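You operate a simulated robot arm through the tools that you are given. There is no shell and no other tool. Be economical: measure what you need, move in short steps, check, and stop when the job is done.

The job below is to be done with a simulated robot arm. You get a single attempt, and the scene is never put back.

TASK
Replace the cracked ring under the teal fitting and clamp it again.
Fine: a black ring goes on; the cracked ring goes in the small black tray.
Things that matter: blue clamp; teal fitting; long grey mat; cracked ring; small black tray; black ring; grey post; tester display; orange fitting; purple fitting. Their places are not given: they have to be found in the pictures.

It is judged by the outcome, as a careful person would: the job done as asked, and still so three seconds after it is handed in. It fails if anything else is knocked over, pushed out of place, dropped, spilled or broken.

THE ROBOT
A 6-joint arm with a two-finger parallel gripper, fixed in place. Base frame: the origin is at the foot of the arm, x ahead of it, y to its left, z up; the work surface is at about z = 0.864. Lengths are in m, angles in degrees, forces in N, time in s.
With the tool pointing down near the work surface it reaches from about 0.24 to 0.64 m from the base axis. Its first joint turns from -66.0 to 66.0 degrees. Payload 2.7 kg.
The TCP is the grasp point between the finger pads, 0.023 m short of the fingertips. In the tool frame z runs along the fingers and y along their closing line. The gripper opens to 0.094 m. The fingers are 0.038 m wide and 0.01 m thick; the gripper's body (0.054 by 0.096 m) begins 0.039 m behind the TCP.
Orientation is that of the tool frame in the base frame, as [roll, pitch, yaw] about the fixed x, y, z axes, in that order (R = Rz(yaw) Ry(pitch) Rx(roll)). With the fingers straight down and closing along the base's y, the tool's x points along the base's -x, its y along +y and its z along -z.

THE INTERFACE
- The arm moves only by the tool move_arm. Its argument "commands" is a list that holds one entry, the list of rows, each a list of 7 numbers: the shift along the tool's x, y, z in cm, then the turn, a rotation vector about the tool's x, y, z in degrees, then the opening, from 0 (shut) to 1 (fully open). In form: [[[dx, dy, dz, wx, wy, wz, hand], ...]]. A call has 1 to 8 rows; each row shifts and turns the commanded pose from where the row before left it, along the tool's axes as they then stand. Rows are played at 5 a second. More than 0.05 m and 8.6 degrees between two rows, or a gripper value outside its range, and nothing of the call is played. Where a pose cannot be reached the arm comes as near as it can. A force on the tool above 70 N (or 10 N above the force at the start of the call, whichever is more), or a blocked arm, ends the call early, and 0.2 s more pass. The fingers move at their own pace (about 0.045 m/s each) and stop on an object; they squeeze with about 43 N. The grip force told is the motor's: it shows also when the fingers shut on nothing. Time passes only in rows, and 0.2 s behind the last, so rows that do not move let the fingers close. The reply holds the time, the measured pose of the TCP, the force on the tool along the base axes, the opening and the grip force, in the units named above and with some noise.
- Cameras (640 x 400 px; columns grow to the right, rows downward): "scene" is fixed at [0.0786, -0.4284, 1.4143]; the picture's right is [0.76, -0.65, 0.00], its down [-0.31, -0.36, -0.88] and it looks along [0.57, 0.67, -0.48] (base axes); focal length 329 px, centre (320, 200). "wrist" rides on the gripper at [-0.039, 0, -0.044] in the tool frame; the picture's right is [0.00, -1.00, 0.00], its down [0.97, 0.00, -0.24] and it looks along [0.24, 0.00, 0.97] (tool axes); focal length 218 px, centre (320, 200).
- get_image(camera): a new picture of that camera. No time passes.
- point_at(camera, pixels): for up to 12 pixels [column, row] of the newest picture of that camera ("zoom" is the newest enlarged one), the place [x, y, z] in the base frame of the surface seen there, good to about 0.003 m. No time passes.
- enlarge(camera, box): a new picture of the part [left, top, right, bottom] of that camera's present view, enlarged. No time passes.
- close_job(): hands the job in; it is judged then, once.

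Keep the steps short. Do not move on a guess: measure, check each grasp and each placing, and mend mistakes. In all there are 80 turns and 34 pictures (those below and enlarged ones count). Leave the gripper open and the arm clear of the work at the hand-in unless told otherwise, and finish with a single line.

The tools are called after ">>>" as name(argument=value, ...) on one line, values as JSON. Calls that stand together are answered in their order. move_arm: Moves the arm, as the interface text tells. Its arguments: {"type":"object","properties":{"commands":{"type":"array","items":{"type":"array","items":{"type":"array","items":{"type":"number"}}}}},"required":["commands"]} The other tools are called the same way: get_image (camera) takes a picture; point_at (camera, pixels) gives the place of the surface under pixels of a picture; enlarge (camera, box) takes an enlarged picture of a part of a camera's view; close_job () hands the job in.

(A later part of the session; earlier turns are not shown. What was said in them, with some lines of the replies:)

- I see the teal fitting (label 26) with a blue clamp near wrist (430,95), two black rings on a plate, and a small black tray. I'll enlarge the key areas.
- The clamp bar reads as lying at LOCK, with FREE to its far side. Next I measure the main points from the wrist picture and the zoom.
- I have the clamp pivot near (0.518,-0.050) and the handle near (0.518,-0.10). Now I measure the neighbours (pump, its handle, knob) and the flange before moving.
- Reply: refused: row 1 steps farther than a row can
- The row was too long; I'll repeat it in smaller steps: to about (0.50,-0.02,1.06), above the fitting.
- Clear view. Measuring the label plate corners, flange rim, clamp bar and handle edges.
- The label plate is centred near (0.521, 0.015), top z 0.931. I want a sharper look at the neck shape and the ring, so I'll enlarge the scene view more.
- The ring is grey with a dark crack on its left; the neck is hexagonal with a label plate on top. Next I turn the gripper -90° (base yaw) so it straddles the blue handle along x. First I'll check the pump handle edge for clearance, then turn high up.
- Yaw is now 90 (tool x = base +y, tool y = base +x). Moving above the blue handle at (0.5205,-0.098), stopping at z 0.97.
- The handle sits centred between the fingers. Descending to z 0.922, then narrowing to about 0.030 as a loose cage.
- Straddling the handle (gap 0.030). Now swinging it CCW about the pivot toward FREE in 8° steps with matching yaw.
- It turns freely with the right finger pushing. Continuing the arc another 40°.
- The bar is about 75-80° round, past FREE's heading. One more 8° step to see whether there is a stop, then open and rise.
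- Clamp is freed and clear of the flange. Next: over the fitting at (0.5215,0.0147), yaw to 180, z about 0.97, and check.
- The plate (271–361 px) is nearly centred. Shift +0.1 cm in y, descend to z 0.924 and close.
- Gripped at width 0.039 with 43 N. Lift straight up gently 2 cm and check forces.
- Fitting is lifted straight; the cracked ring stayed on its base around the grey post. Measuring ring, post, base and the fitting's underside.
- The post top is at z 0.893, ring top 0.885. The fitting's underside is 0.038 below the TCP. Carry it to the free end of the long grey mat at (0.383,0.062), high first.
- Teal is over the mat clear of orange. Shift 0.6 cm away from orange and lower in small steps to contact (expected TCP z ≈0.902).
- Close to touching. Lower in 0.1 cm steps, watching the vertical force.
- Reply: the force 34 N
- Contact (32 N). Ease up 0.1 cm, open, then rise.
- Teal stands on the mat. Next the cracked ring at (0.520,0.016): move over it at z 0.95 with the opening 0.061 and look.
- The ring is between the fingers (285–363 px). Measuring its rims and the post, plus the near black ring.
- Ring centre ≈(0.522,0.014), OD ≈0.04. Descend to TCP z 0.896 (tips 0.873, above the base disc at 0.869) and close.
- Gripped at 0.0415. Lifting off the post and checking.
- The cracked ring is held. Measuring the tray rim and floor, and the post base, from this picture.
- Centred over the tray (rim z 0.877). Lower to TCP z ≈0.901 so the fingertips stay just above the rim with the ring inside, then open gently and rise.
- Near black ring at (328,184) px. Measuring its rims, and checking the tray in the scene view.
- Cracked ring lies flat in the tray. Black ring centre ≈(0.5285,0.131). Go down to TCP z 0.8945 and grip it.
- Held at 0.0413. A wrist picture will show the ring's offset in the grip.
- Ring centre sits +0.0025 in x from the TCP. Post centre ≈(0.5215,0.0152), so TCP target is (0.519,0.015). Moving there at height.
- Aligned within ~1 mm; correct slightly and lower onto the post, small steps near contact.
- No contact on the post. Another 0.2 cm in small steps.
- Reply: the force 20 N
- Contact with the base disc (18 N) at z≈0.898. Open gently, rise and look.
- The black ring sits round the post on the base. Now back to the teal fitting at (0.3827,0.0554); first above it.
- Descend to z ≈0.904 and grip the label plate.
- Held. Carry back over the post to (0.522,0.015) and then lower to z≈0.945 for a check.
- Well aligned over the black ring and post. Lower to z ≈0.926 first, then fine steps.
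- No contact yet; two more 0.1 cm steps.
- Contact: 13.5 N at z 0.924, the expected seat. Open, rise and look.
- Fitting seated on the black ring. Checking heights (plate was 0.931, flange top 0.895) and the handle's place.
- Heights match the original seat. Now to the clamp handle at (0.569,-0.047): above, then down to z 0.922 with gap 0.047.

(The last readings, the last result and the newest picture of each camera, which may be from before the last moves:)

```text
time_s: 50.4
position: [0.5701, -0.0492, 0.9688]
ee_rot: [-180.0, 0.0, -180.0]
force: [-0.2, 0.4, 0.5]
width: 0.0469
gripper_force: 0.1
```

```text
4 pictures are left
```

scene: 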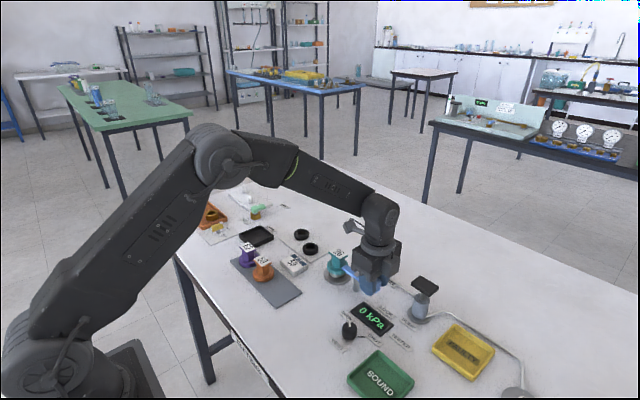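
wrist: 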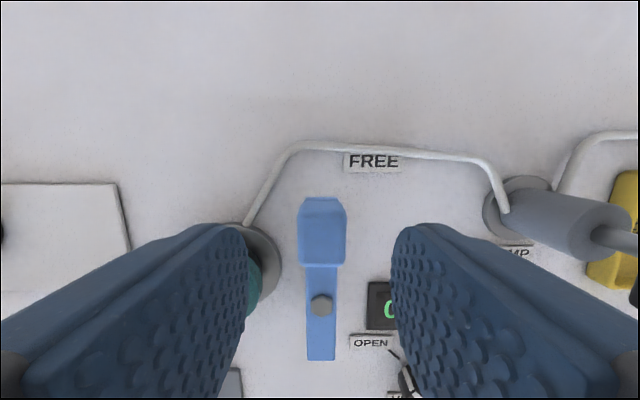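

Handle centred at column 321. Descend, narrow the cage to 0.028, then swing back (clockwise) 40°.

>>> move_arm(commands=[[[0.05, 0.1, 2.4, 0, 0, 0, 0.5], [0, 0, 2.3, 0, 0, 0, 0.5], [0, 0, 0, 0, 0, 0, 0.3], [0, 0, 0, 0, 0, 0, 0.3], [0, 0, 0, 0, 0, 0, 0.3]]])

>>> move_arm(commands=[[[0.048, -0.682, 0, 0, 0, 8, 0.3], [0.048, -0.682, 0, 0, 0, 8, 0.3], [0.048, -0.682, 0, 0, 0, 8, 0.3], [0.048, -0.682, 0, 0, 0, 8, 0.3], [0.048, -0.682, 0, 0, 0, 8, 0.3], [0, 0, 0, 0, 0, 0, 0.3]]])

```text
time_s: 51.6
position: [0.5672, -0.0461, 0.9218]
ee_rot: [180.0, 0.0, -179.9]
force: [0.3, -0.2, -0.2]
width: 0.0284
gripper_force: 0.1
```

```text
time_s: 53.0
position: [0.5568, -0.0791, 0.9208]
ee_rot: [180.0, 0.0, 139.8]
force: [-0.7, 0.2, -0.7]
width: 0.0283
gripper_force: 0.4
```

On the arc as computed. Another 40°.

>>> move_arm(commands=[[[0.048, -0.682, 0, 0, 0, 8, 0.3], [0.048, -0.682, 0, 0, 0, 8, 0.3], [0.048, -0.682, 0, 0, 0, 8, 0.3], [0.048, -0.682, 0, 0, 0, 8, 0.3], [0.048, -0.682, 0, 0, 0, 8, 0.3], [0, 0, 0, 0, 0, 0, 0.3]]])

>>> move_arm(commands=[[[0.048, -0.682, 0, 0, 0, 8, 0.3], [0.01, -0.17, 0, 0, 0, 2, 0.3], [0, 0, 0, 0, 0, 0, 0.3]]])

```text
time_s: 54.4
position: [0.5268, -0.0975, 0.9208]
ee_rot: [180.0, 0.0, 99.8]
force: [0.0, 0.6, 0.1]
width: 0.0282
gripper_force: 0.2
```

```text
time_s: 55.2
position: [0.5194, -0.0954, 0.9211]
ee_rot: [180.0, 0.0, 90.0]
force: [0.3, -0.3, 0.4]
width: 0.0282
gripper_force: 0.1
```

At the locked heading; the handle lags by the cage play. Closing on it at this centre aligns it.

>>> move_arm(commands=[[[0, 0, 0, 0, 0, 0, 0.25], [0, 0, 0, 0, 0, 0, 0.2], [0, 0, 0, 0, 0, 0, 0.2], [0, 0, 0, 0, 0, 0, 0.2]]])

>>> get_image(camera="wrist")

```text
time_s: 56.2
position: [0.5201, -0.0951, 0.9215]
ee_rot: [179.9, 0.0, 90.0]
force: [14.3, -1.0, -3.8]
width: 0.0218
gripper_force: 44.8
```

```text
3 pictures are left
```

wrist: 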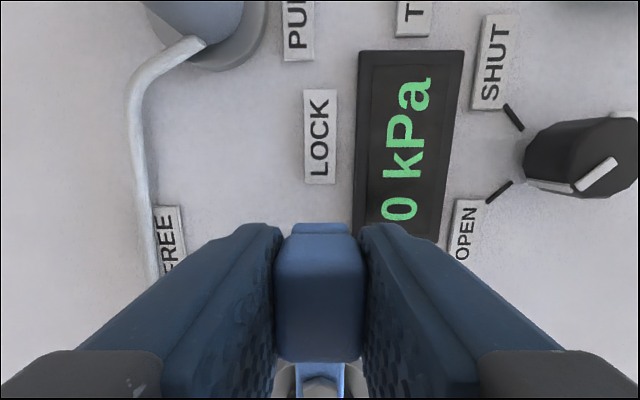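

The handle is centred, bar in line with LOCK, with 14 N reaction as if at its stop. Open, rise straight up and look.

>>> move_arm(commands=[[[0, 0, 0, 0, 0, 0, 0.35], [0, 0, 0, 0, 0, 0, 0.5], [0, 0, 0, 0, 0, 0, 0.5], [0, 0, -3, 0, 0, 0, 0.5], [0, 0, -4, 0, 0, 0, 0.5], [0, 0, -4, 0, 0, 0, 0.7], [0, 0, -4, 0, 0, 0, 1], [0, 0, 0, 0, 0, 0, 1]]])

>>> enlarge(camera="scene", box=[310, 230, 406, 310])

```text
time_s: 58.0
position: [0.52, -0.0961, 1.0734]
ee_rot: [180.0, 0.1, 90.0]
force: [-0.4, 0.3, -0.1]
width: 0.0939
gripper_force: 0.2
```

```text
5.00 times, centred on (358, 270) of scene
```

zoom: 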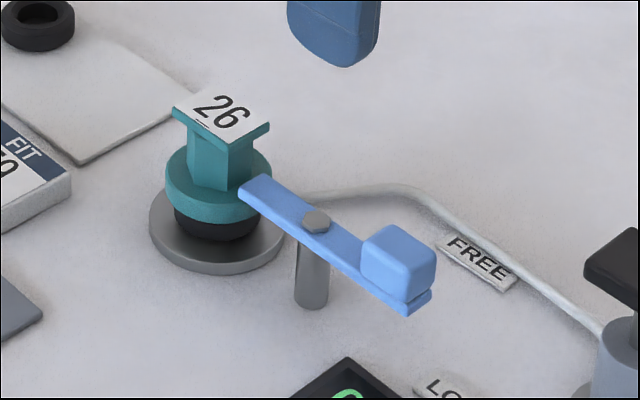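

Clamp looks back over the flange. Verifying the bar's coordinates against the start (tip x≈0.520, handle x≈0.520) and taking a full scene view.

>>> point_at(camera="zoom", pixels=[[256, 186], [316, 220], [400, 243], [222, 112], [238, 168], [215, 195], [410, 305]])

>>> get_image(camera="scene")

```text
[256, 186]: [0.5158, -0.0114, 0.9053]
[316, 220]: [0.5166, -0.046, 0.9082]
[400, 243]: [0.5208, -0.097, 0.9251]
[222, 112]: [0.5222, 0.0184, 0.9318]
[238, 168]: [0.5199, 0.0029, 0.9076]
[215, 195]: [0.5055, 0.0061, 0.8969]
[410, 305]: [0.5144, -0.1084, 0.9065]
```

```text
1 pictures are left
```

scene: 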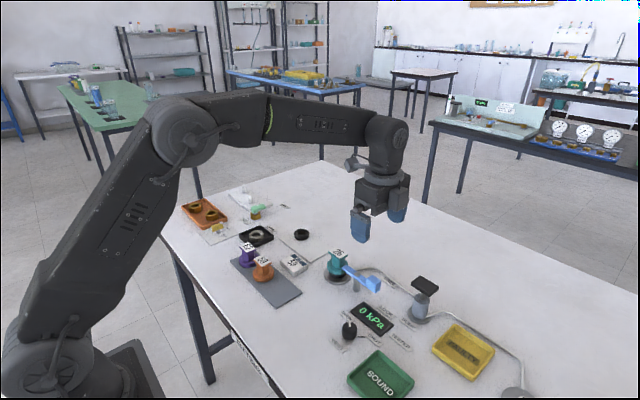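

All is in order: black ring under the clamped teal fitting, cracked ring in the small black tray, other things undisturbed, gripper open and clear. Handing in.

>>> close_job()

```text
The job is handed in.
```

The teal fitting now sits on a black ring and is clamped at LOCK, and the cracked ring is in the small black tray; I didn't run a pressure test.
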